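You operate a simulated robot arm through the tools that you are given. There is no shell and no other tool.

You are at the controls of a simulated robot arm. One attempt, no reset.

TASK
Run the extruder down and lock it off with the red padlock.
Fine: Speed to 1, then STOP, then heat off, then the extruder switch off.

It is judged by the outcome, as a careful person would: the job done as asked, and still so three seconds after it is handed in. It fails if anything else is knocked over, pushed out of place, dropped, spilled or broken.

THE ROBOT
A 7-joint arm with a two-finger parallel gripper, fixed in place. Base frame: the origin is at the foot of the arm, x ahead of it, y to its left, z up. Readings come in mm, degrees, newtons and seconds.
Its first joint turns from -132.0 to 132.0 degrees. Payload 3.91 kg.
The tool frame sits at the grasp point between the pads (the TCP): z along the fingers, y along the line on which they close. The tips reach 30 mm beyond it. The gripper opens to 110 mm. The fingers are 20 mm wide and 10 mm thick; the gripper's body (48 by 112 mm) begins 55 mm behind the TCP.
Orientation is that of the tool frame in the base frame, as [roll, pitch, yaw] about the fixed x, y, z axes, in that order (R = Rz(yaw) Ry(pitch) Rx(roll)). With the fingers straight down and closing along the base's y, the tool's x points along the base's -x, its y along +y and its z along -z.

THE INTERFACE
- The arm moves only by the tool jog_arm. Its argument "plan" is a list of rows, each a list of 7 numbers: the shift along the tool's x, y, z in units of 250 mm (1.0 is 250 mm), then the turn, a rotation vector about the tool's x, y, z in units of 60 degrees (1.0 is 60 degrees), then the gripper command, from -1 (shut) to 1 (fully open), values between in proportion. In form: [[tx, ty, tz, ax, ay, az, claw], ...]. A call has 1 to 20 rows; each row is the pose to reach, as a shift and turn from the pose commanded when the call began, along the tool's axes at that moment. A call with a number of a shift or a turn outside -1 to 1 is refused whole. A row lasts 0.2 s, in which the tool goes at most 50 mm and 8.6 degrees; a call with a longer step from one row to the next is refused whole, and so is a gripper value outside its range. Where a pose cannot be reached the arm comes as near as it can. A force on the tool above 40 N (or 10 N above the force at the start of the call, whichever is more), or a blocked arm, ends the call early, and 0.2 s more pass. The fingers move at their own pace (about 108 mm/s each) and stop on an object; they squeeze with about 28 N. The grip force told is the motor's: it shows also when the fingers shut on nothing. Time passes only in rows, and 0.2 s behind the last, so rows that repeat a pose let the fingers close. It gives the time, the measured TCP pose, the force on the tool (base axes), the opening and the grip force at its end, in the units of the frame above (readings bear some noise), with the torque about the TCP (base axes, N m) and any sound that the robot's microphone picked up.
- Cameras (640 x 400 px; columns grow to the right, rows downward): "scene" is fixed at [219.8, -650.4, 1146.6]; the picture's right is [0.78, -0.63, 0.00], its down [-0.23, -0.29, -0.93] and it looks along [0.58, 0.72, -0.37] (base axes); focal length 352 px, centre (320, 200). "wrist" rides on the gripper at [72, 17, -103] in the tool frame; the picture's right is [-0.23, 0.97, 0.00], its down [-0.76, -0.18, -0.62] and it looks along [-0.61, -0.14, 0.78] (tool axes); focal length 222 px, centre (320, 200). There is no depth. A picture from a camera that has moved, and an enlarged one, comes with that camera's place and axes in the base frame and with its lens.
- get_image(camera): a new picture of that camera. The clock stands still meanwhile.
- zoom(camera, box): a new picture of the part [left, top, right, bottom] of that camera's present view, enlarged. The clock stands still meanwhile.
- hand_in(): hands the job in; it is judged then, once.

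Places have to be worked out from the pictures, the camera data and where the tool is seen. Open the gripper and draw the arm clear of the work before you hand the job in, unless the task says otherwise.

The tools are called after "Call:" as a command line: name --pt "numbers of a row" for each row, then --argument value for the rest, lists and objects as JSON in quotes. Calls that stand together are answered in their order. jog_arm: Moves the arm, as the interface text tells. Its arguments: {"type":"object","properties":{"plan":{"type":"array"}},"required":["plan"]} The other tools are called the same way: get_image (camera) takes a picture; zoom (camera, box) takes an enlarged picture of a part of a camera's view; hand_in () hands the job in.

At the start:

```text
time_s: 0.0
position: [596.4, 93.7, 1064.2]
tcp_rot: [-180.0, 0.0, -180.0]
wrist_force: [-0.8, 0.3, 0.2]
torque: [0.04, -0.01, 0.0]
gripper_width: 109.7
gripper_force: 0.1
```

scene: 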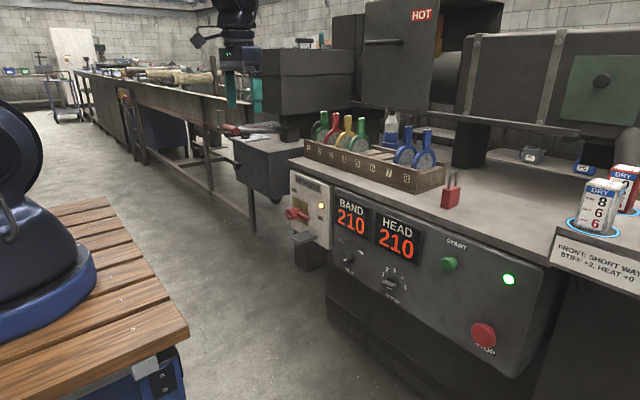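
wrist: 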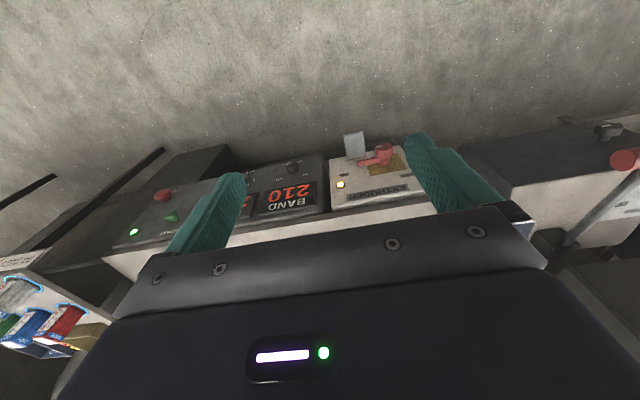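

I start by looking closely at the panel, the switch box and the padlock in the scene camera.

Call:
zoom --camera "scene" --box '[270, 160, 430, 300]'

Call:
zoom --camera "scene" --box '[400, 160, 560, 360]'

Call:
zoom --camera "scene" --box '[290, 100, 470, 220]'

Call:
zoom --camera "wrist" --box '[100, 100, 440, 280]'

Call:
zoom --camera "scene" --box '[280, 170, 340, 280]'

```text
2.86 times, centred on (350, 230) of scene
camera zoom: at [219.8, -650.4, 1146.6], right [0.78, -0.63, 0.0], down [-0.23, -0.29, -0.93], along [0.58, 0.72, -0.37], focal length 1006 px, centre (234, 114)
```

zoom: 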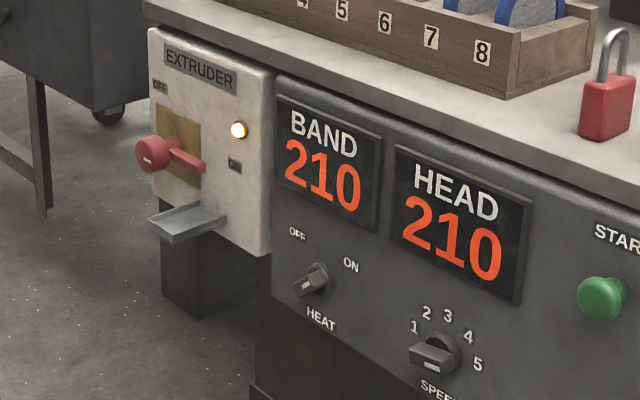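

```text
2.00 times, centred on (480, 260) of scene
camera zoom: at [219.8, -650.4, 1146.6], right [0.78, -0.63, 0.0], down [-0.23, -0.29, -0.93], along [0.58, 0.72, -0.37], focal length 704 px, centre (0, 80)
```

zoom: 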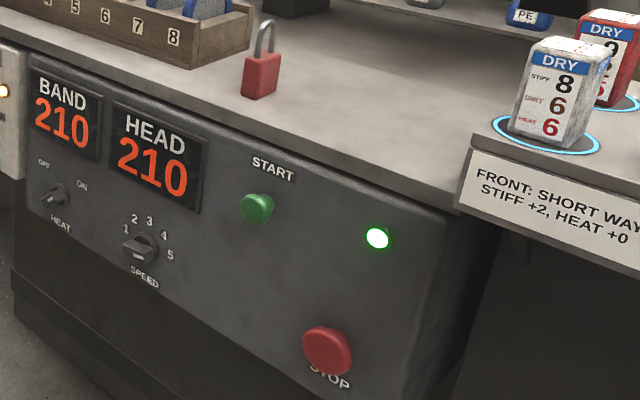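

```text
3.33 times, centred on (380, 160) of scene
camera zoom: at [219.8, -650.4, 1146.6], right [0.78, -0.63, 0.0], down [-0.23, -0.29, -0.93], along [0.58, 0.72, -0.37], focal length 1173 px, centre (120, 333)
```

zoom: 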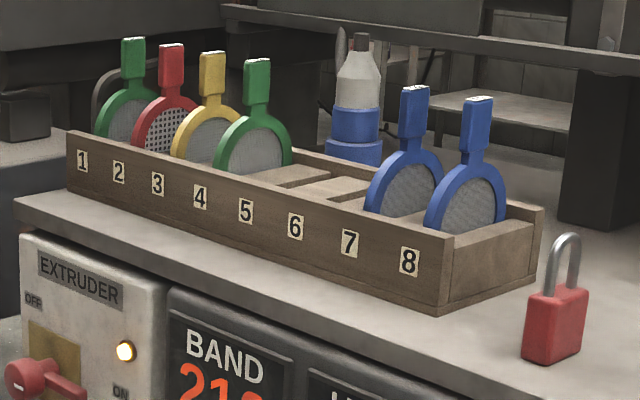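

```text
1.88 times, centred on (270, 190) of wrist
camera zoom: at [522.9, 111.4, 1167.2], right [0.23, 0.97, 0.0], down [0.76, -0.18, 0.62], along [0.61, -0.14, -0.78], focal length 418 px, centre (414, 219)
```

zoom: 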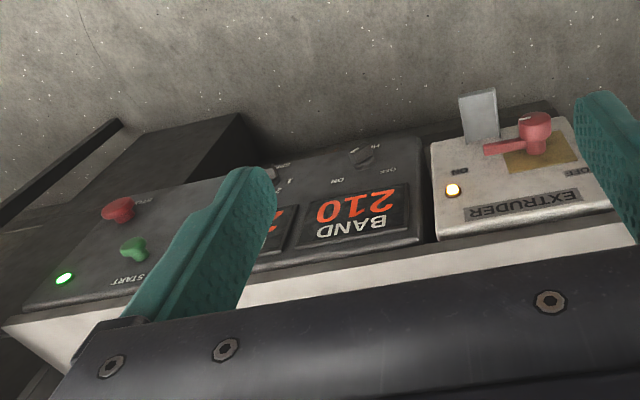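

```text
3.64 times, centred on (310, 225) of scene
camera zoom: at [219.8, -650.4, 1146.6], right [0.78, -0.63, 0.0], down [-0.23, -0.29, -0.93], along [0.58, 0.72, -0.37], focal length 1280 px, centre (356, 109)
```

zoom: 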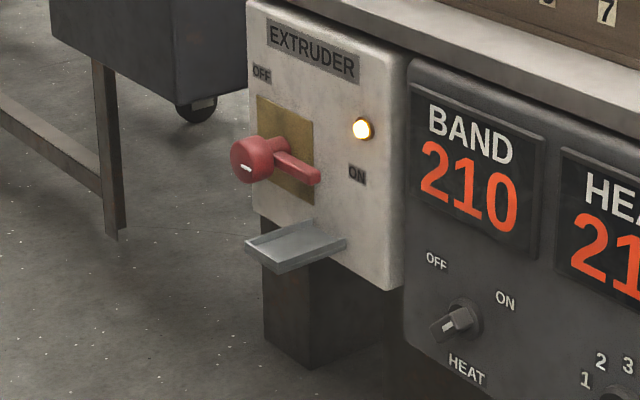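

The panel front faces the arm (about x≈805), with STOP near (808,-433,642) and the switch knob near (792,210,678). I enlarge the switch, dials and padlock further before moving.

Call:
zoom --camera "scene" --box '[280, 190, 335, 250]'

Call:
zoom --camera "scene" --box '[370, 255, 420, 305]'

Call:
zoom --camera "scene" --box '[335, 240, 375, 280]'

Call:
zoom --camera "scene" --box '[425, 160, 475, 215]'

Call:
zoom --camera "wrist" --box '[320, 120, 420, 200]'

Call:
zoom --camera "scene" --box '[0, 50, 200, 400]'

Call:
zoom --camera "scene" --box '[540, 160, 640, 310]'

```text
6.67 times, centred on (308, 220) of scene
camera zoom: at [219.8, -650.4, 1146.6], right [0.78, -0.63, 0.0], down [-0.23, -0.29, -0.93], along [0.58, 0.72, -0.37], focal length 2347 px, centre (403, 67)
```

zoom: 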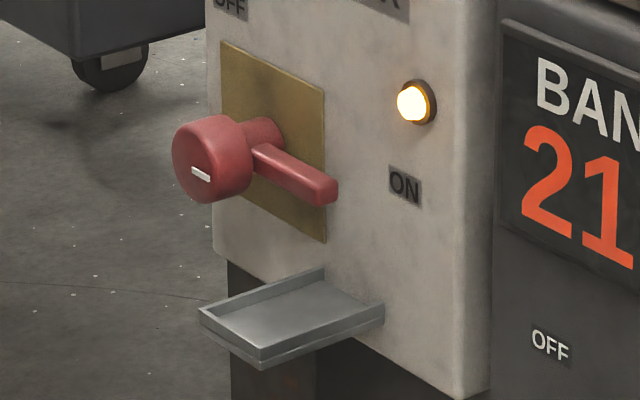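

```text
8.00 times, centred on (395, 280) of scene
camera zoom: at [219.8, -650.4, 1146.6], right [0.78, -0.63, 0.0], down [-0.23, -0.29, -0.93], along [0.58, 0.72, -0.37], focal length 2816 px, centre (-280, -440)
```

zoom: 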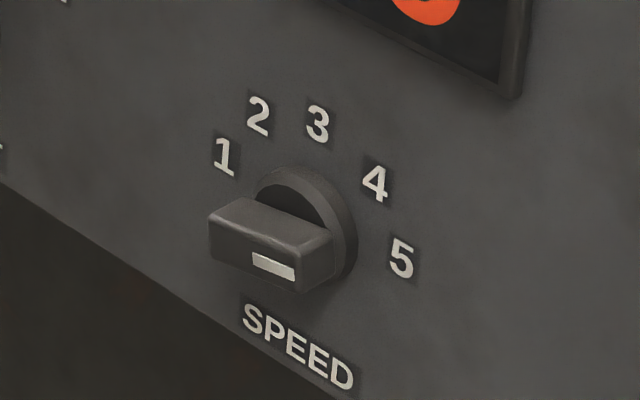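

```text
10.00 times, centred on (355, 260) of scene
camera zoom: at [219.8, -650.4, 1146.6], right [0.78, -0.63, 0.0], down [-0.23, -0.29, -0.93], along [0.58, 0.72, -0.37], focal length 3520 px, centre (-30, -400)
```

zoom: 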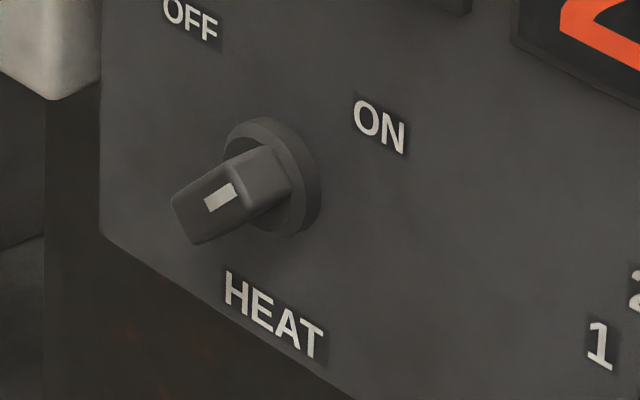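

```text
7.27 times, centred on (450, 188) of scene
camera zoom: at [219.8, -650.4, 1146.6], right [0.78, -0.63, 0.0], down [-0.23, -0.29, -0.93], along [0.58, 0.72, -0.37], focal length 2560 px, centre (-626, 291)
```

zoom: 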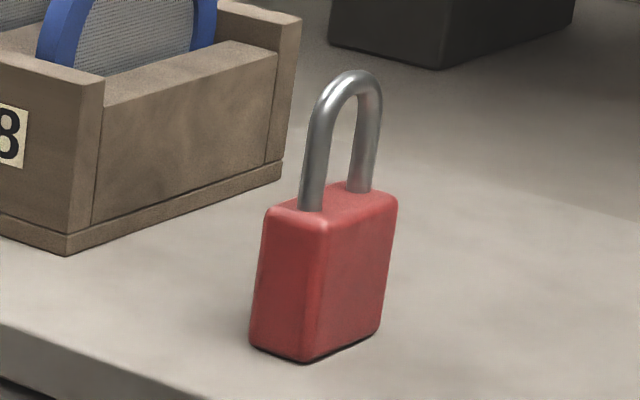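

```text
5.00 times, centred on (370, 160) of wrist
camera zoom: at [522.9, 111.4, 1167.2], right [0.23, 0.97, 0.0], down [0.76, -0.18, 0.62], along [0.61, -0.14, -0.78], focal length 1111 px, centre (70, 400)
```

zoom: 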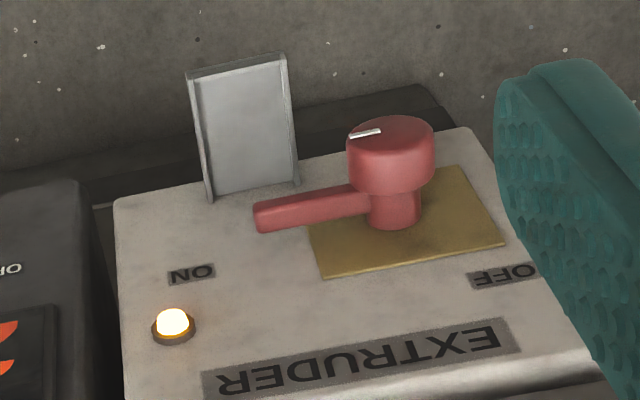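

```text
1.14 times, centred on (100, 225) of scene
camera zoom: at [219.8, -650.4, 1146.6], right [0.78, -0.63, 0.0], down [-0.23, -0.29, -0.93], along [0.58, 0.72, -0.37], focal length 402 px, centre (571, 171)
```

zoom: 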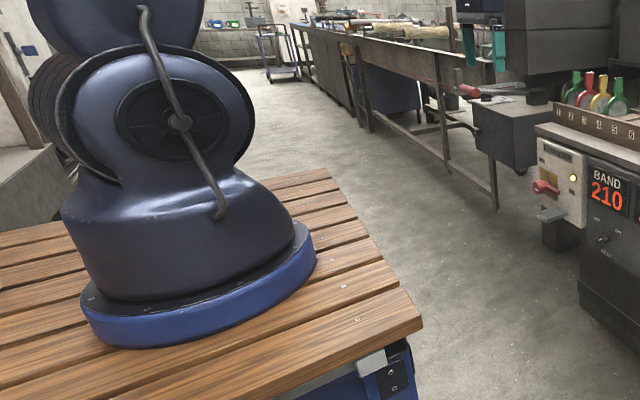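

```text
2.67 times, centred on (590, 235) of scene
camera zoom: at [219.8, -650.4, 1146.6], right [0.78, -0.63, 0.0], down [-0.23, -0.29, -0.93], along [0.58, 0.72, -0.37], focal length 939 px, centre (-400, 107)
```

zoom: 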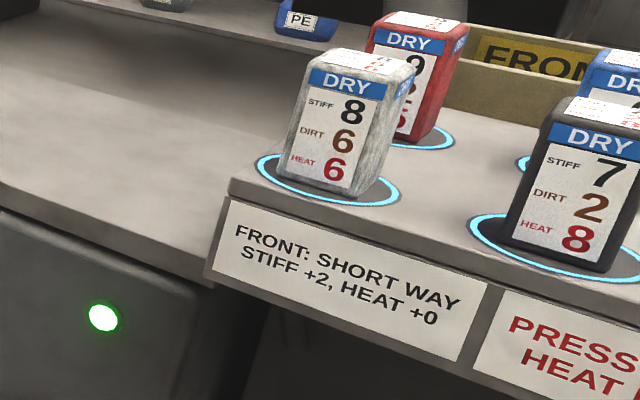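

The speed dial points at 5, heat at ON, and the switch lever points right to ON; the padlock stands on the counter with its shackle up. I tilt the tool 45° toward the panel to begin getting a frontal view.

Call:
jog_arm --pt "0 0 0 0 -0.125 0 0" --pt "0 0 0 0 -0.25 0 0" --pt "0 0 0 0 -0.375 0 0" --pt "0 0 0 0 -0.5 0 0" --pt "0 0 0 0 -0.625 0 0" --pt "0 0 0 0 -0.75 0 0"

Call:
get_image --camera "wrist"

Call:
get_image --camera "scene"

```text
time_s: 1.4
position: [596.3, 93.8, 1064.0]
tcp_rot: [179.7, 44.9, 179.5]
wrist_force: [-0.5, -0.4, 1.8]
torque: [-0.01, 0.01, 0.03]
gripper_width: 54.8
gripper_force: 0.0
```

```text
taken
camera wrist: at [470.5, 111.4, 1086.3], right [0.17, 0.97, 0.16], down [0.1, -0.18, 0.98], along [0.98, -0.15, -0.13], focal length 222 px, centre (320, 200)
```

wrist: 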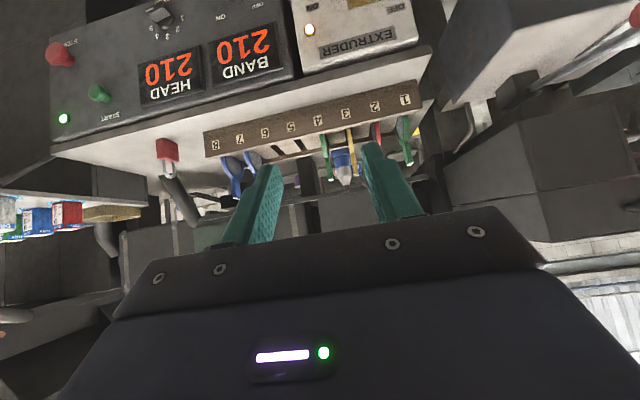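

```text
taken
```

scene: 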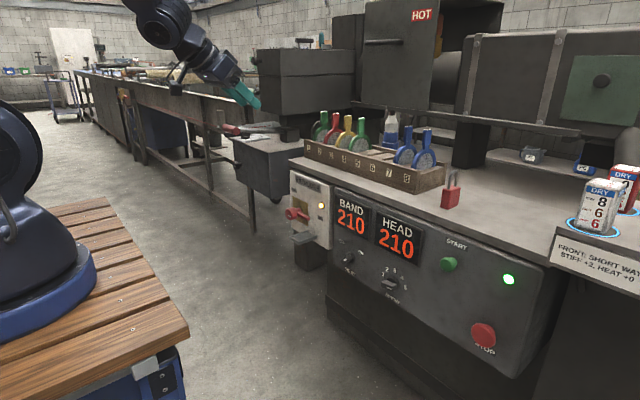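

The tilt worked and the nominal wrist roll looks centred for the dial turns I need. I finish tilting the tool to horizontal (pointing +x at the panel).

Call:
jog_arm --pt "0 0 0 0 -0.125 0 0" --pt "0 0 0 0 -0.25 0 0" --pt "0 0 0 0 -0.375 0 0" --pt "0 0 0 0 -0.5 0 0" --pt "0 0 0 0 -0.625 0 0" --pt "0 0 0 0 -0.75 0 0"

Call:
get_image --camera "wrist"

Call:
get_image --camera "scene"

```text
time_s: 2.8
position: [659.2, 142.5, 1064.8]
tcp_rot: [20.3, 89.8, 20.5]
wrist_force: [-1.1, -1.1, 0.8]
torque: [0.02, 0.06, 0.02]
gripper_width: 54.9
gripper_force: 0.1
out of reach, approached as far as the arm can: row 1, 2, 3, 4, 5, 6
```

```text
taken
camera wrist: at [555.3, 158.9, 992.0], right [0.0, 0.97, 0.23], down [-0.63, -0.18, 0.76], along [0.78, -0.14, 0.61], focal length 222 px, centre (320, 200)
```

wrist: 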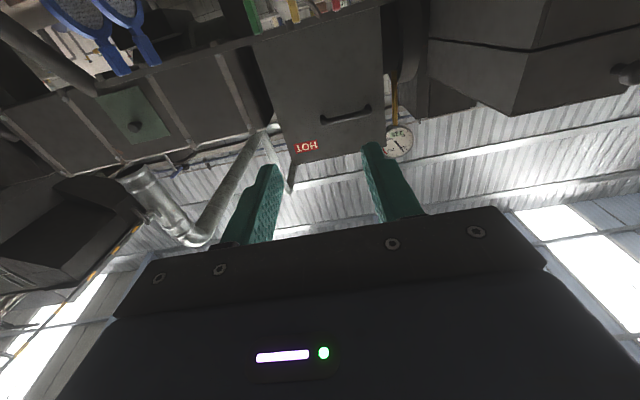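

```text
taken
```

scene: 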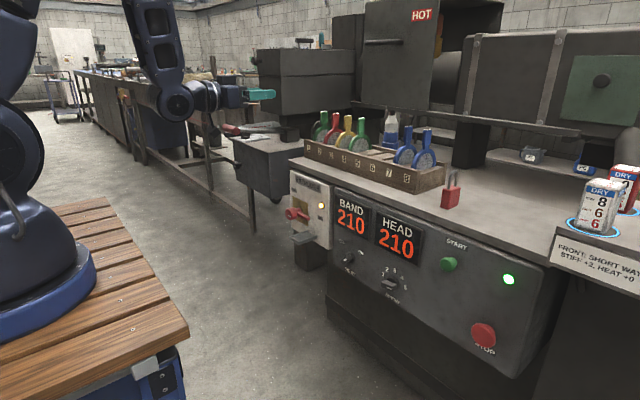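

At that height the arm had to drift outward to about (659,143) to reach horizontal. I now lower the tool (tool x points down) in small steps, well in front of the panel.

Call:
jog_arm --pt "0.12 0 0 0 0 0 -0.5" --pt "0.24 0 0 0 0 0 -0.5" --pt "0.36 0 0 0 0 0 -0.5" --pt "0.48 0 0 0 0 0 -0.5" --pt "0.6 0 0 0 0 0 -0.5" --pt "0.72 0 0 0 0 0 -0.5" --pt "0.84 0 0 0 0 0 -0.5" --pt "0.96 0 0 0 0 0 -0.5" --pt "0.96 0 0 0 0 0 -0.5"

Call:
get_image --camera "wrist"

Call:
get_image --camera "scene"

```text
time_s: 4.8
position: [657.3, 140.1, 825.2]
tcp_rot: [-94.8, 90.0, -94.9]
wrist_force: [0.5, 0.3, 0.2]
torque: [0.03, 0.0, -0.01]
gripper_width: 27.6
gripper_force: 0.0
```

```text
taken
camera wrist: at [552.4, 157.2, 752.7], right [0.0, 0.97, 0.23], down [-0.62, -0.18, 0.76], along [0.78, -0.14, 0.61], focal length 222 px, centre (320, 200)
```

wrist: 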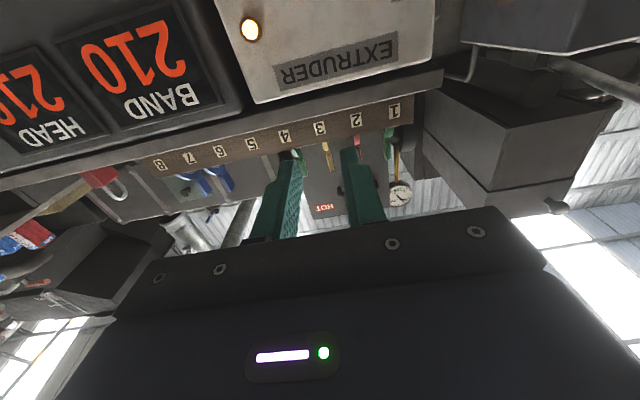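

```text
taken
```

scene: 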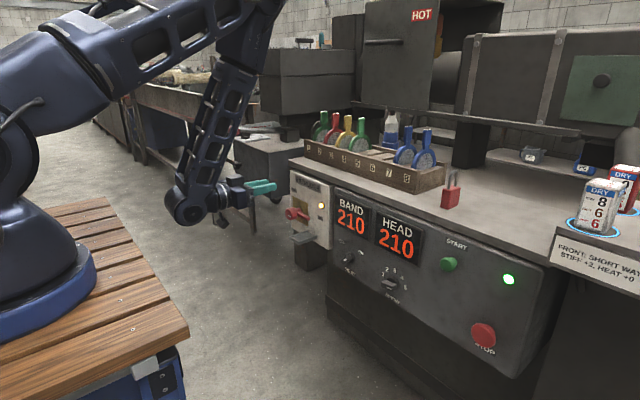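

Now at (657,140,825), tool horizontal. I lower to about z=685 and shift left to look straight at the extruder switch and its tray.

Call:
jog_arm --pt "0.14 0.03 0 0 0 0 -0.5" --pt "0.28 0.06 0 0 0 0 -0.5" --pt "0.42 0.09 0 0 0 0 -0.5" --pt "0.56 0.12 0 0 0 0 -0.5" --pt "0.56 0.12 0 0 0 0 -0.5"

Call:
get_image --camera "wrist"

Call:
get_image --camera "scene"

```text
time_s: 6.0
position: [668.5, 173.2, 690.1]
tcp_rot: [-159.0, 89.5, -159.0]
wrist_force: [0.3, 0.1, -0.1]
torque: [0.03, 0.03, -0.02]
gripper_width: 27.4
gripper_force: 0.2
out of reach, approached as far as the arm can: row 3, 4, 5
```

```text
taken
camera wrist: at [564.8, 191.2, 618.6], right [0.0, 0.97, 0.22], down [-0.62, -0.18, 0.77], along [0.79, -0.14, 0.6], focal length 222 px, centre (320, 200)
```

wrist: 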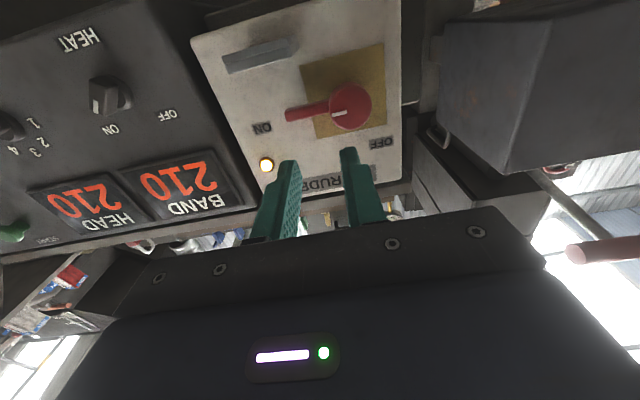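

```text
taken
```

scene: 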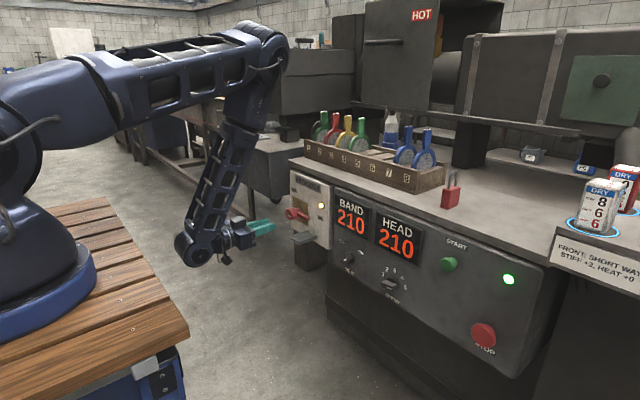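

The switch box is in view straight ahead. I enlarge the wrist view to study the switch, tray and dials.

Call:
zoom --camera "wrist" --box '[190, 20, 420, 190]'

Call:
zoom --camera "wrist" --box '[0, 0, 240, 200]'

Call:
zoom --camera "wrist" --box '[270, 50, 410, 160]'

```text
2.35 times, centred on (305, 105) of wrist
camera zoom: at [564.8, 191.2, 618.6], right [0.0, 0.97, 0.22], down [-0.62, -0.18, 0.77], along [0.79, -0.14, 0.6], focal length 523 px, centre (355, 424)
```

zoom: 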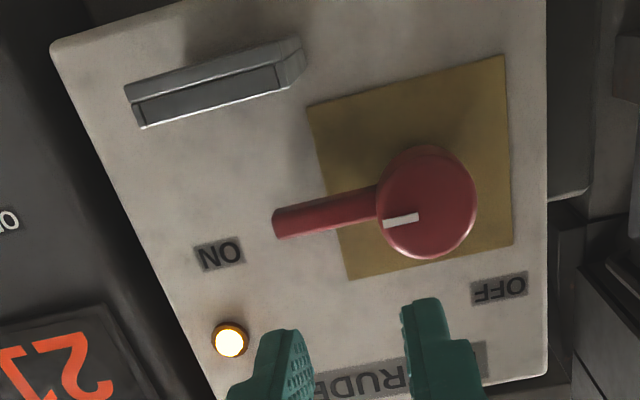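

```text
2.00 times, centred on (120, 100) of wrist
camera zoom: at [564.8, 191.2, 618.6], right [0.0, 0.97, 0.22], down [-0.62, -0.18, 0.77], along [0.79, -0.14, 0.6], focal length 444 px, centre (720, 400)
```

zoom: 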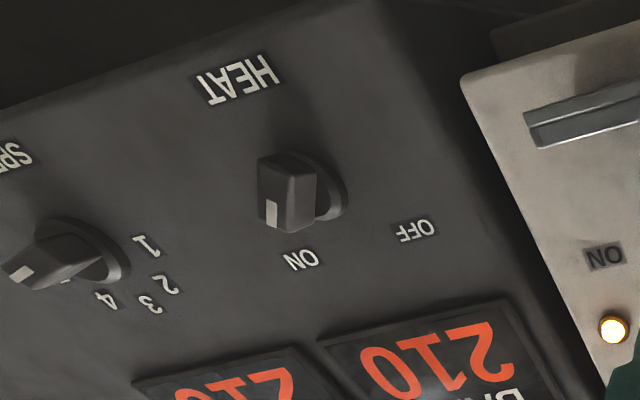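

```text
3.64 times, centred on (340, 105) of wrist
camera zoom: at [564.8, 191.2, 618.6], right [0.0, 0.97, 0.22], down [-0.62, -0.18, 0.77], along [0.79, -0.14, 0.6], focal length 808 px, centre (247, 546)
```

zoom: 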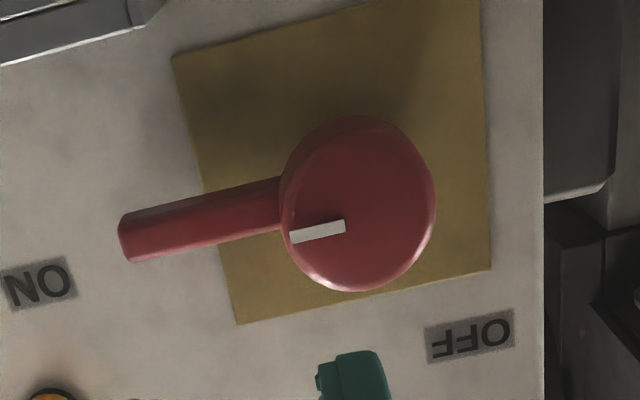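

Hub axis works out near (830,206,682) with the lever lying horizontal to the right (tip about (813,138,685)); a small grey tray sits below its tip. Speed dial is near (826,-191,626), heat dial near (829,-33,626). I move along the front of the panel, tips well clear, toward the speed dial.

Call:
jog_arm --pt "0.0 -0.1 0.15 0 0 0 0" --pt "0.04 -0.27 0.22 0 0 0 0" --pt "0.09 -0.45 0.22 0 0 0 0" --pt "0.14 -0.63 0.22 0 0 0 0" --pt "0.2 -0.81 0.22 0 0 0 0" --pt "0.26 -0.98 0.22 0 0 0 0" --pt "0.26 -0.98 0.22 0 0 0 0"

Call:
get_image --camera "wrist"

Call:
get_image --camera "scene"

```text
time_s: 7.6
position: [727.6, 32.4, 641.7]
tcp_rot: [-100.8, 85.9, -106.3]
wrist_force: [0.1, -0.2, 0.3]
torque: [-0.01, -0.01, -0.03]
gripper_width: 55.2
gripper_force: 0.1
out of reach, approached as far as the arm can: row 3, 4, 5, 6, 7
```

```text
taken
camera wrist: at [623.0, 54.2, 569.9], right [0.1, 0.98, 0.16], down [-0.62, -0.06, 0.78], along [0.78, -0.17, 0.6], focal length 222 px, centre (320, 200)
```

wrist: 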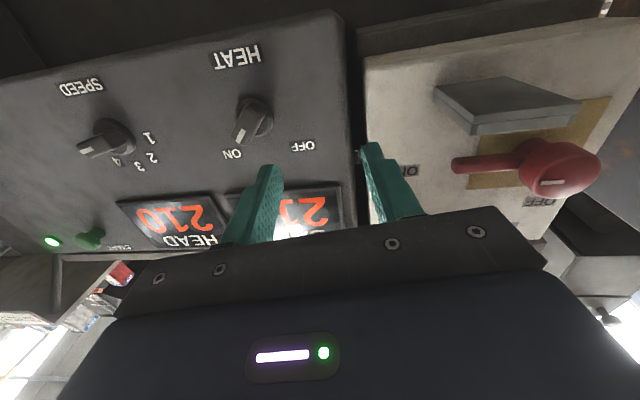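

```text
taken
```

scene: 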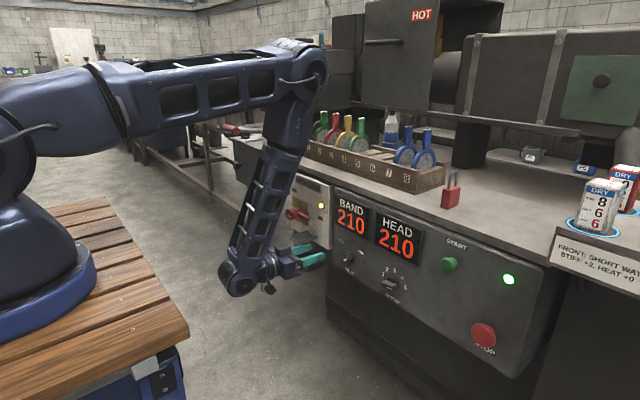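

The low pose close to the arm hit a reach limit and skewed the tool about 5°. I back up to about z=760 where there is more room, correcting the orientation as I go.

Call:
jog_arm --pt "-0.12 0 0 0 0 0 0" --pt "-0.24 0 0 0 0 0 0" --pt "-0.36 0 0 -0.03 0 0.02 0" --pt "-0.48 0 0 -0.06 -0.01 0.044 0" --pt "-0.48 0 0 -0.092 -0.0125 0.066 0" --pt "-0.48 0 0 -0.092 -0.0125 0.066 0"

```text
time_s: 9.0
position: [726.5, 52.3, 764.8]
tcp_rot: [-104.4, 88.1, -107.2]
wrist_force: [-0.2, 0.2, 0.2]
torque: [0.01, 0.0, -0.02]
gripper_width: 55.0
gripper_force: 0.0
out of reach, approached as far as the arm can: row 4, 5, 6
```

The limit pattern suggests the wrist's roll joint is at its stop when the tool points straight ahead near the arm's centreline; working from the −y side should use the other branch. I raise and tilt the tool back toward vertical.

Call:
jog_arm --pt "-0.1 0 0 0 0.125 0 0" --pt "-0.2 0 0 0 0.25 0 0" --pt "-0.3 0 0 0 0.375 0 0" --pt "-0.4 0 0 0 0.5 0 0" --pt "-0.5 0 0 0 0.625 0 0" --pt "-0.6 0 0 0 0.75 0 0" --pt "-0.7 0 0 0 0.875 0 0" --pt "-0.8 0 0 0 1.0 0 0"

Call:
get_image --camera "scene"

```text
time_s: 10.8
position: [729.0, 61.8, 964.9]
tcp_rot: [-178.1, 29.5, 178.4]
wrist_force: [-0.4, -1.1, 0.1]
torque: [0.05, 0.0, -0.01]
gripper_width: 54.8
gripper_force: 0.0
```

```text
taken
```

scene: 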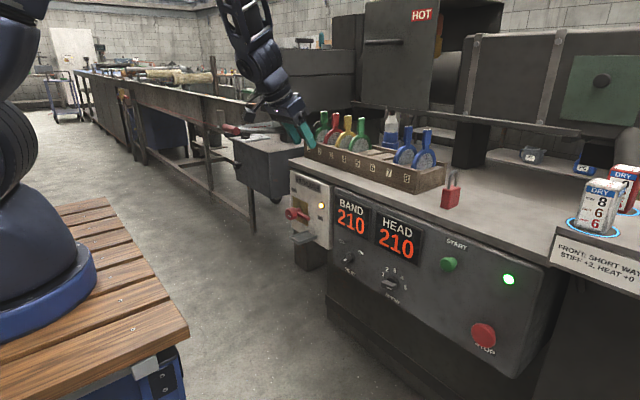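

Tool is now about 30° off vertical at (729,62,965). I carry it across to the −y side at this height, slightly back from the machine.

Call:
jog_arm --pt "0.046 -0.16 -0.026 0 0 0 0" --pt "0.093 -0.33 -0.052 0 0 0 0" --pt "0.139 -0.5 -0.078 0 0 0 0" --pt "0.185 -0.67 -0.105 0 0 0 0" --pt "0.232 -0.84 -0.131 0 0 0 0" --pt "0.278 -1.0 -0.157 0 0 0 0" --pt "0.278 -1.0 -0.157 0 0 0 0"

Call:
get_image --camera "scene"

Call:
get_image --camera "wrist"

```text
time_s: 12.4
position: [640.7, -186.1, 973.2]
tcp_rot: [-177.9, 29.5, 178.3]
wrist_force: [-0.6, -0.2, 0.6]
torque: [0.01, 0.01, -0.01]
gripper_width: 54.9
gripper_force: 0.1
```

```text
taken
```

scene: 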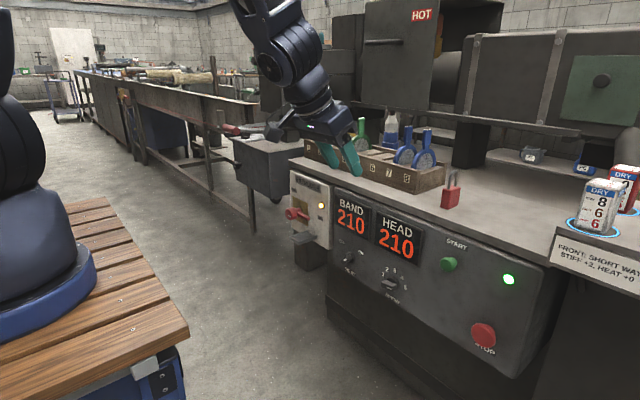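

```text
taken
camera wrist: at [527.7, -161.2, 1027.5], right [0.24, 0.97, 0.08], down [0.35, -0.17, 0.92], along [0.91, -0.2, -0.38], focal length 222 px, centre (320, 200)
```

wrist: 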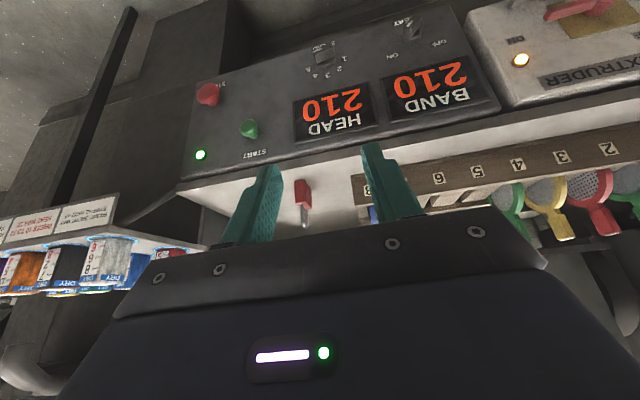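

Now at (641,−186,973). I tilt the tool to horizontal here while lowering to about (700,−200,850), still clear of the counter edge.

Call:
jog_arm --pt "0.004 -0.004 0.068 -0.007 -0.125 0 0" --pt "0.008 -0.007 0.137 -0.014 -0.25 0.001 0" --pt "0.012 -0.011 0.206 -0.021 -0.375 0.001 0" --pt "0.016 -0.015 0.274 -0.028 -0.5 0.002 0" --pt "0.02 -0.018 0.343 -0.036 -0.625 0.002 0" --pt "0.024 -0.022 0.411 -0.043 -0.75 0.002 0" --pt "0.028 -0.026 0.48 -0.05 -0.875 0.003 0" --pt "0.032 -0.029 0.548 -0.057 -1.0 0.003 0" --pt "0.032 -0.029 0.548 -0.057 -1.0 0.003 0"

Call:
get_image --camera "scene"

Call:
get_image --camera "wrist"

```text
time_s: 14.4
position: [692.7, -291.7, 956.4]
tcp_rot: [-146.6, 81.7, -143.3]
wrist_force: [-0.3, 0.8, -0.2]
torque: [0.01, 0.07, -0.02]
gripper_width: 55.2
gripper_force: 0.0
out of reach, approached as far as the arm can: row 3, 4, 5, 6, 7, 8, 9
```

```text
taken
```

scene: 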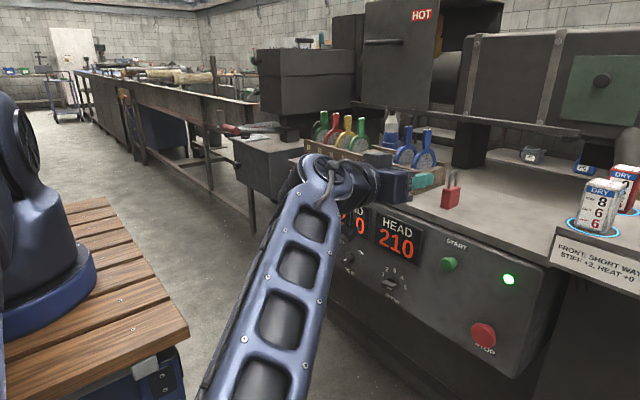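

```text
taken
camera wrist: at [580.2, -287.2, 894.6], right [-0.03, 0.99, 0.15], down [-0.52, -0.14, 0.84], along [0.85, -0.05, 0.52], focal length 222 px, centre (320, 200)
```

wrist: 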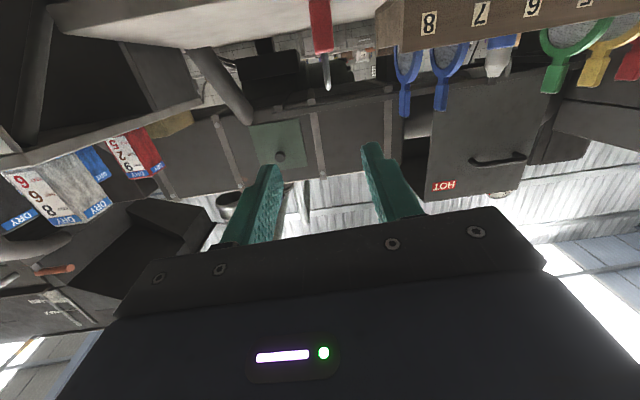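

The elbow swung out to the right side and the tool is near (693,−292,956), 7° short of level; that elbow-out posture could work well for the panel. I level the tool in place and then lower a little to see whether this branch holds.

Call:
jog_arm --pt "0 0 0 0.027 -0.056 0.04 0" --pt "0 0 0 0.055 -0.113 0.079 0" --pt "0 0 0 0.055 -0.113 0.079 0" --pt "0.1 0.008 0.012 0.055 -0.113 0.079 0" --pt "0.2 0.016 0.024 0.055 -0.113 0.079 0" --pt "0.3 0.024 0.036 0.055 -0.113 0.079 0" --pt "0.396 0.032 0.048 0.055 -0.113 0.079 0" --pt "0.396 0.032 0.048 0.055 -0.113 0.079 0"

Call:
get_image --camera "scene"

Call:
get_image --camera "wrist"

```text
time_s: 16.2
position: [679.4, -352.4, 914.6]
tcp_rot: [119.9, 84.3, 123.2]
wrist_force: [0.6, 0.4, -0.2]
torque: [-0.01, -0.01, 0.0]
gripper_width: 54.9
gripper_force: 0.1
out of reach, approached as far as the arm can: row 1, 2, 3, 4, 5, 6, 7, 8
```

```text
taken
```

scene: 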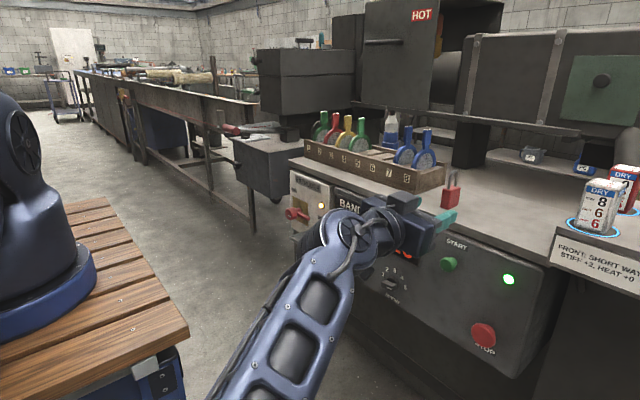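

```text
taken
camera wrist: at [571.2, -334.9, 849.0], right [-0.04, 0.95, 0.31], down [-0.57, -0.28, 0.77], along [0.82, -0.14, 0.55], focal length 222 px, centre (320, 200)
```

wrist: 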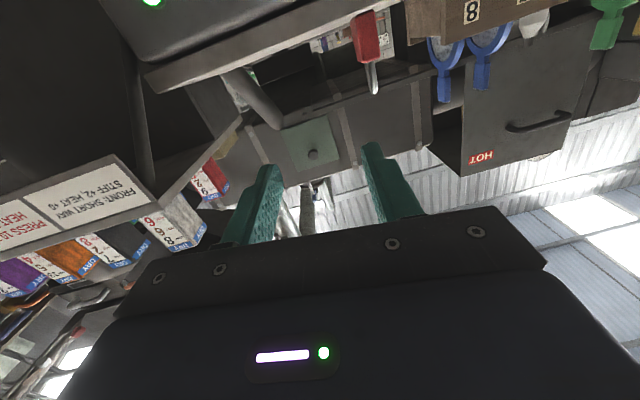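

The solver keeps sliding toward −y here, with the tool ~6° off level. Reaching further out and lower should suit this posture better, so I command a lower, more forward pose in the gap in front of the panel.

Call:
jog_arm --pt "0.1 -0.01 0.025 0.01 -0.01 -0.016 0" --pt "0.2 -0.02 0.05 0.022 -0.02 -0.032 0" --pt "0.3 -0.03 0.075 0.033 -0.03 -0.048 0" --pt "0.4 -0.04 0.1 0.044 -0.04 -0.065 0" --pt "0.5 -0.05 0.125 0.055 -0.05 -0.081 0" --pt "0.59 -0.058 0.149 0.055 -0.05 -0.081 0" --pt "0.59 -0.058 0.149 0.055 -0.05 -0.081 0"

Call:
get_image --camera "scene"

Call:
get_image --camera "wrist"

```text
time_s: 17.8
position: [692.7, -418.3, 830.0]
tcp_rot: [178.8, 86.4, -177.3]
wrist_force: [0.2, 0.0, 0.0]
torque: [-0.01, -0.03, 0.02]
gripper_width: 54.7
gripper_force: 0.1
out of reach, approached as far as the arm can: row 1, 2, 3, 4, 5, 6, 7
```

```text
taken
```

scene: 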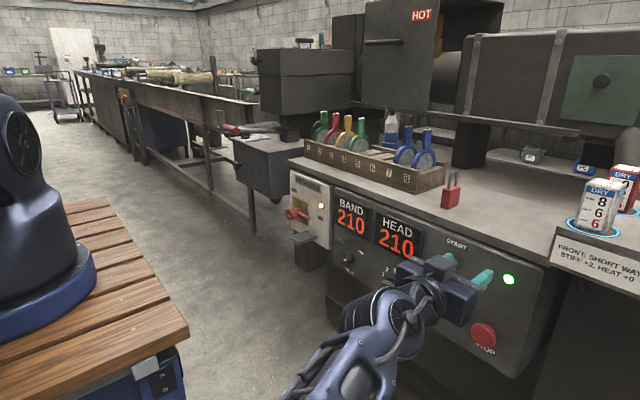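

```text
taken
camera wrist: at [583.3, -409.0, 764.3], right [-0.05, 0.97, 0.23], down [-0.56, -0.22, 0.8], along [0.83, -0.09, 0.55], focal length 222 px, centre (320, 200)
```

wrist: 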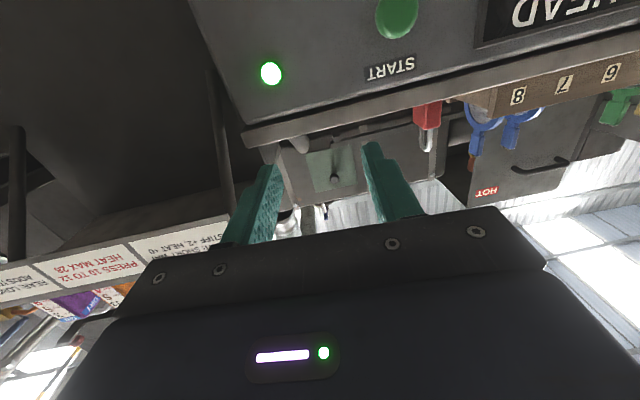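

It keeps sliding to −y, so the wrist is on the wrong branch here (bend at its outward stop). I reverse out: up, back toward y≈−190 and tilting the tool back toward vertical, then I'll re-enter with the tool rolled the other way round.

Call:
jog_arm --pt "-0.069 0.116 -0.02 0 0.125 0 0" --pt "-0.138 0.233 -0.04 0 0.25 0 0" --pt "-0.206 0.349 -0.06 0 0.375 0 0" --pt "-0.275 0.465 -0.085 0 0.5 0 0" --pt "-0.344 0.58 -0.1 0 0.625 0 0" --pt "-0.413 0.698 -0.127 0 0.75 0 0" --pt "-0.481 0.814 -0.15 0 0.875 0 0" --pt "-0.55 0.93 -0.17 0 1.0 0 0" --pt "-0.55 0.93 -0.17 0 1.0 0 0"

Call:
get_image --camera "scene"

```text
time_s: 19.8
position: [634.3, -193.5, 968.6]
tcp_rot: [179.8, 26.3, -176.1]
wrist_force: [0.4, 0.1, -0.4]
torque: [-0.05, 0.03, 0.03]
gripper_width: 55.2
gripper_force: 0.1
```

```text
taken
```

scene: 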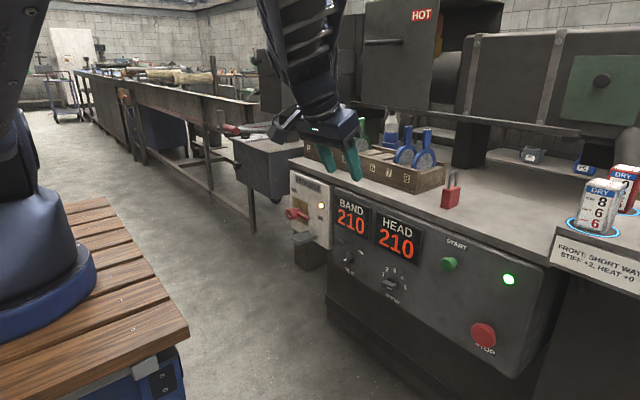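

Back at (634,−194,969), tilt 26°. I now roll the tool about its own axis by −60° to test the last joint's range in that direction.

Call:
jog_arm --pt "0 0 0 0 0 -0.125 0" --pt "0 0 0 0 0 -0.25 0" --pt "0 0 0 0 0 -0.375 0" --pt "0 0 0 0 0 -0.5 0" --pt "0 0 0 0 0 -0.625 0" --pt "0 0 0 0 0 -0.75 0" --pt "0 0 0 0 0 -0.875 0" --pt "0 0 0 0 0 -1.0 0"

Call:
jog_arm --pt "0 0 0 0 0 -0.125 0" --pt "0 0 0 0 0 -0.25 0" --pt "0 0 0 0 0 -0.375 0" --pt "0 0 0 0 0 -0.5 0" --pt "0 0 0 0 0 -0.625 0" --pt "0 0 0 0 0 -0.75 0" --pt "0 0 0 0 0 -0.875 0" --pt "0 0 0 0 0 -1.0 0"

```text
time_s: 21.6
position: [634.1, -193.9, 966.5]
tcp_rot: [-156.9, 12.7, -113.4]
wrist_force: [-0.4, -0.1, 0.5]
torque: [0.04, 0.02, 0.01]
gripper_width: 55.3
gripper_force: 0.1
```

```text
time_s: 23.4
position: [633.6, -193.8, 966.5]
tcp_rot: [-156.9, -12.6, -58.6]
wrist_force: [-0.5, -0.1, 0.0]
torque: [0.01, 0.0, -0.01]
gripper_width: 55.0
gripper_force: 0.1
```

The roll moves freely that way (−120° so far, no reach warnings). I continue the last 60° to bring the roll to −180°.

Call:
jog_arm --pt "0 0 0 0 0 -0.125 0" --pt "0 0 0 0 0 -0.25 0" --pt "0 0 0 0 0 -0.375 0" --pt "0 0 0 0 0 -0.5 0" --pt "0 0 0 0 0 -0.625 0" --pt "0 0 0 0 0 -0.75 0" --pt "0 0 0 0 0 -0.875 0" --pt "0 0 0 0 0 -1.0 0"

Call:
get_image --camera "wrist"

Call:
get_image --camera "scene"

```text
time_s: 25.2
position: [634.4, -192.8, 966.6]
tcp_rot: [180.0, -26.3, 4.0]
wrist_force: [0.0, -0.9, 0.5]
torque: [0.0, -0.01, 0.03]
gripper_width: 54.7
gripper_force: 0.1
```

```text
taken
camera wrist: at [654.3, -208.9, 1091.3], right [-0.14, -0.99, -0.1], down [-0.97, 0.11, 0.22], along [-0.21, 0.13, -0.97], focal length 222 px, centre (320, 200)
```

wrist: 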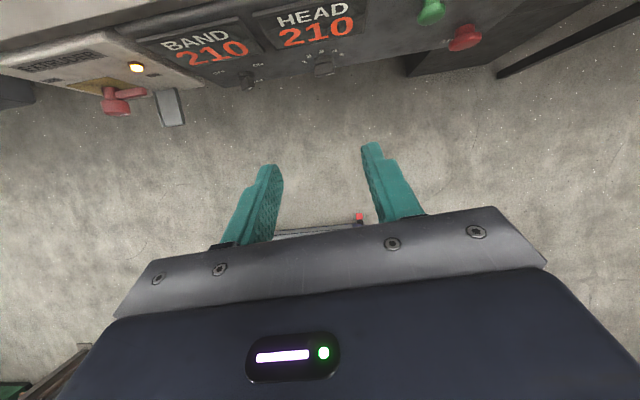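

```text
taken
```

scene: 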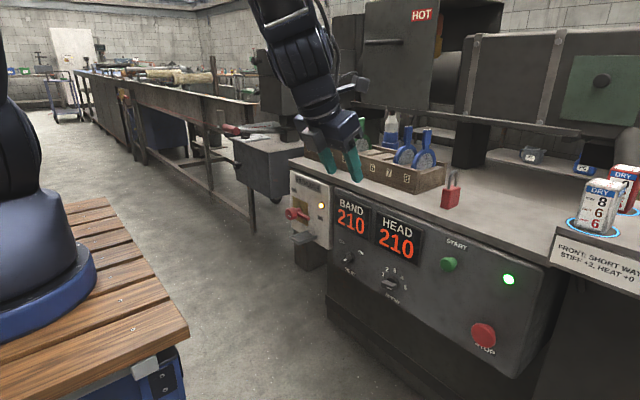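

The roll went the full −180° without hitting a stop. I try the tilt to horizontal again from this rolled pose, moving outward and down toward (720,−230,800).

Call:
jog_arm --pt "0 0.021 0.094 -0.007 0.125 0.004 0" --pt "0 0.042 0.188 -0.014 0.25 0.009 0" --pt "0 0.064 0.281 -0.021 0.375 0.013 0" --pt "0 0.085 0.375 -0.028 0.5 0.018 0" --pt "0 0.106 0.469 -0.035 0.625 0.022 0" --pt "0 0.128 0.563 -0.042 0.75 0.026 0" --pt "0 0.149 0.656 -0.049 0.875 0.031 0" --pt "0 0.17 0.75 -0.056 1.0 0.035 0" --pt "0 0.17 0.75 -0.056 1.0 0.035 0"

Call:
get_image --camera "scene"

Call:
get_image --camera "wrist"

```text
time_s: 27.2
position: [718.7, -323.8, 899.0]
tcp_rot: [156.3, -78.7, 27.3]
wrist_force: [-0.5, 0.7, 0.7]
torque: [0.04, 0.06, 0.03]
gripper_width: 54.9
gripper_force: 0.0
out of reach, approached as far as the arm can: row 1, 6, 7, 8, 9
```

```text
taken
```

scene: 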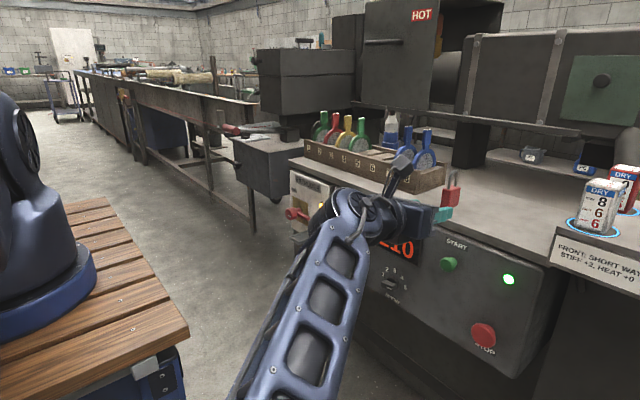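

```text
taken
camera wrist: at [628.9, -339.2, 988.6], right [0.03, -0.99, -0.15], down [-0.76, 0.07, -0.65], along [0.65, 0.13, -0.75], focal length 222 px, centre (320, 200)
```

wrist: 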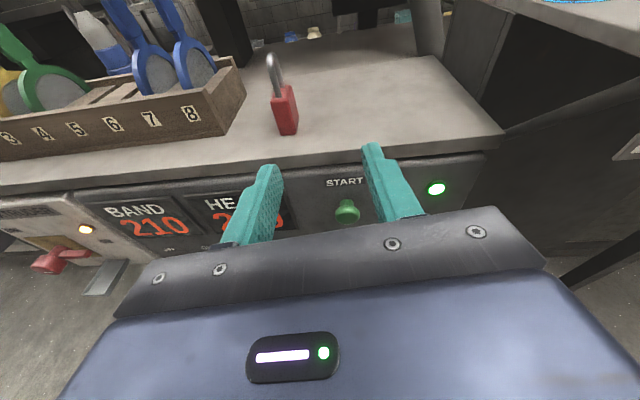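

Same elbow-out result. I return to the upright posture, then I'll sweep the tool round the forearm (back → left → forward) so the wrist ends up on the other branch.

Call:
jog_arm --pt "0.035 -0.065 -0.062 0 -0.125 0 0" --pt "0.07 -0.13 -0.124 0 -0.25 0 0" --pt "0.105 -0.195 -0.186 0 -0.375 0 0" --pt "0.14 -0.26 -0.248 0 -0.5 0 0" --pt "0.175 -0.325 -0.311 0 -0.625 0 0" --pt "0.21 -0.39 -0.373 0 -0.75 0 0" --pt "0.245 -0.455 -0.435 0 -0.875 0 0" --pt "0.28 -0.52 -0.497 0 -1.0 0 0" --pt "0.28 -0.52 -0.497 0 -1.0 0 0"

Call:
get_image --camera "scene"

```text
time_s: 29.2
position: [593.9, -190.2, 975.7]
tcp_rot: [-179.7, -21.0, 3.9]
wrist_force: [0.5, 0.4, 0.0]
torque: [0.01, 0.01, 0.0]
gripper_width: 55.0
gripper_force: 0.0
```

```text
taken
```

scene: 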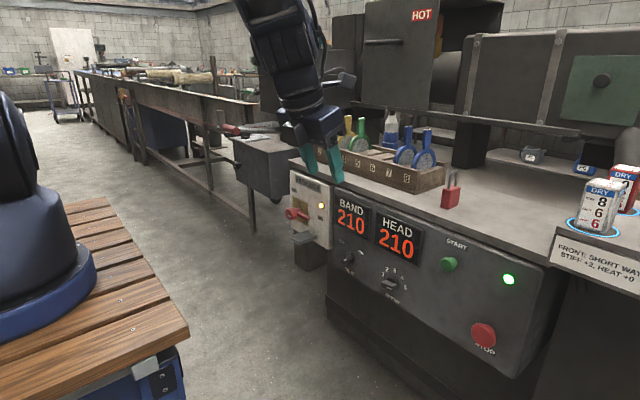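

Now upright at (594,−190,976). I tilt the tool past vertical so it points slightly back toward the base, as the start of the sweep.

Call:
jog_arm --pt "-0.09 -0.023 -0.039 0 -0.125 0 0" --pt "-0.179 -0.047 -0.077 0 -0.25 0 0" --pt "-0.268 -0.07 -0.116 0 -0.375 0 0" --pt "-0.357 -0.093 -0.155 0 -0.5 0 0" --pt "-0.446 -0.117 -0.193 0 -0.625 0 0" --pt "-0.536 -0.14 -0.232 0 -0.75 0 0" --pt "-0.536 -0.14 -0.232 0 -0.75 0 0"

Call:
get_image --camera "scene"

```text
time_s: 30.8
position: [441.2, -167.7, 980.7]
tcp_rot: [-179.5, 24.1, 4.2]
wrist_force: [-0.3, 0.2, -0.4]
torque: [-0.02, -0.02, 0.03]
gripper_width: 55.0
gripper_force: 0.1
```

```text
taken
```

scene: 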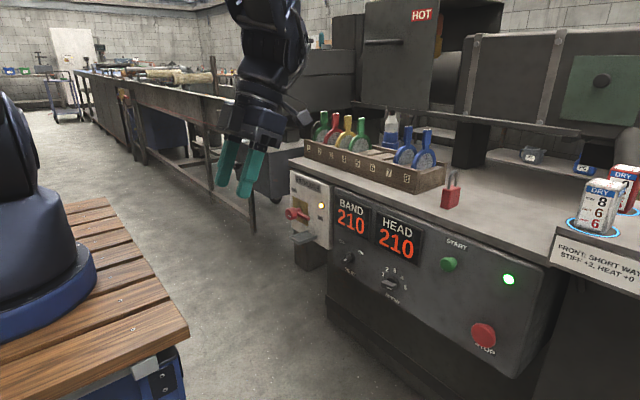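

The tool now points slightly backward. Next I sweep it −60° about the vertical, keeping the wrist centre about still.

Call:
jog_arm --pt "0.017 -0.034 -0.008 0.051 0 0.114 0" --pt "0.035 -0.068 -0.016 0.102 0 0.228 0" --pt "0.052 -0.101 -0.023 0.153 0 0.342 0" --pt "0.07 -0.135 -0.031 0.204 0 0.457 0" --pt "0.087 -0.169 -0.039 0.255 0 0.571 0" --pt "0.104 -0.203 -0.047 0.306 0 0.685 0" --pt "0.122 -0.236 -0.054 0.357 0 0.799 0" --pt "0.139 -0.27 -0.062 0.408 0 0.913 0"

Call:
get_image --camera "scene"

```text
time_s: 32.6
position: [479.0, -95.0, 982.8]
tcp_rot: [-179.7, 24.5, -56.0]
wrist_force: [0.6, 1.1, 0.4]
torque: [0.02, 0.06, -0.02]
gripper_width: 55.0
gripper_force: 0.1
```

```text
taken
```

scene: 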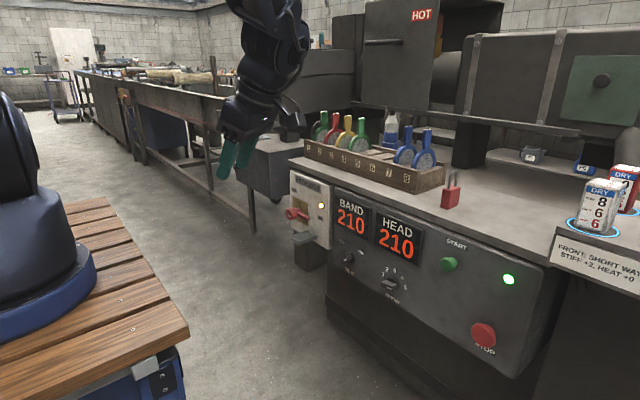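

No reach warnings. I continue the sweep another −60° about vertical while raising the tilt to about 55°, so the tool stays well away from the forearm line.

Call:
jog_arm --pt "-0.012 -0.06 -0.026 0.072 -0.051 0.086 0" --pt "-0.023 -0.12 -0.052 0.144 -0.102 0.173 0" --pt "-0.035 -0.18 -0.078 0.216 -0.153 0.259 0" --pt "-0.047 -0.24 -0.104 0.288 -0.204 0.345 0" --pt "-0.058 -0.3 -0.13 0.359 -0.256 0.432 0" --pt "-0.07 -0.36 -0.156 0.431 -0.307 0.518 0" --pt "-0.082 -0.42 -0.182 0.503 -0.358 0.604 0" --pt "-0.093 -0.48 -0.208 0.575 -0.409 0.691 0" --pt "-0.105 -0.539 -0.234 0.647 -0.46 0.777 0"

Call:
get_image --camera "scene"

```text
time_s: 34.6
position: [591.8, -21.9, 1048.0]
tcp_rot: [-179.7, 55.3, -115.7]
wrist_force: [-0.7, 0.2, -0.6]
torque: [-0.02, 0.01, 0.01]
gripper_width: 55.3
gripper_force: 0.0
```

```text
taken
```

scene: 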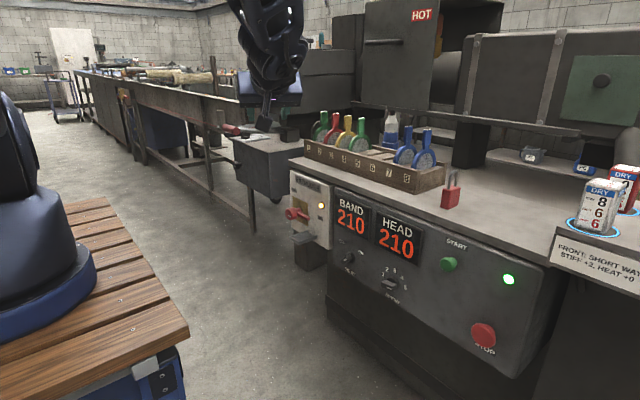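

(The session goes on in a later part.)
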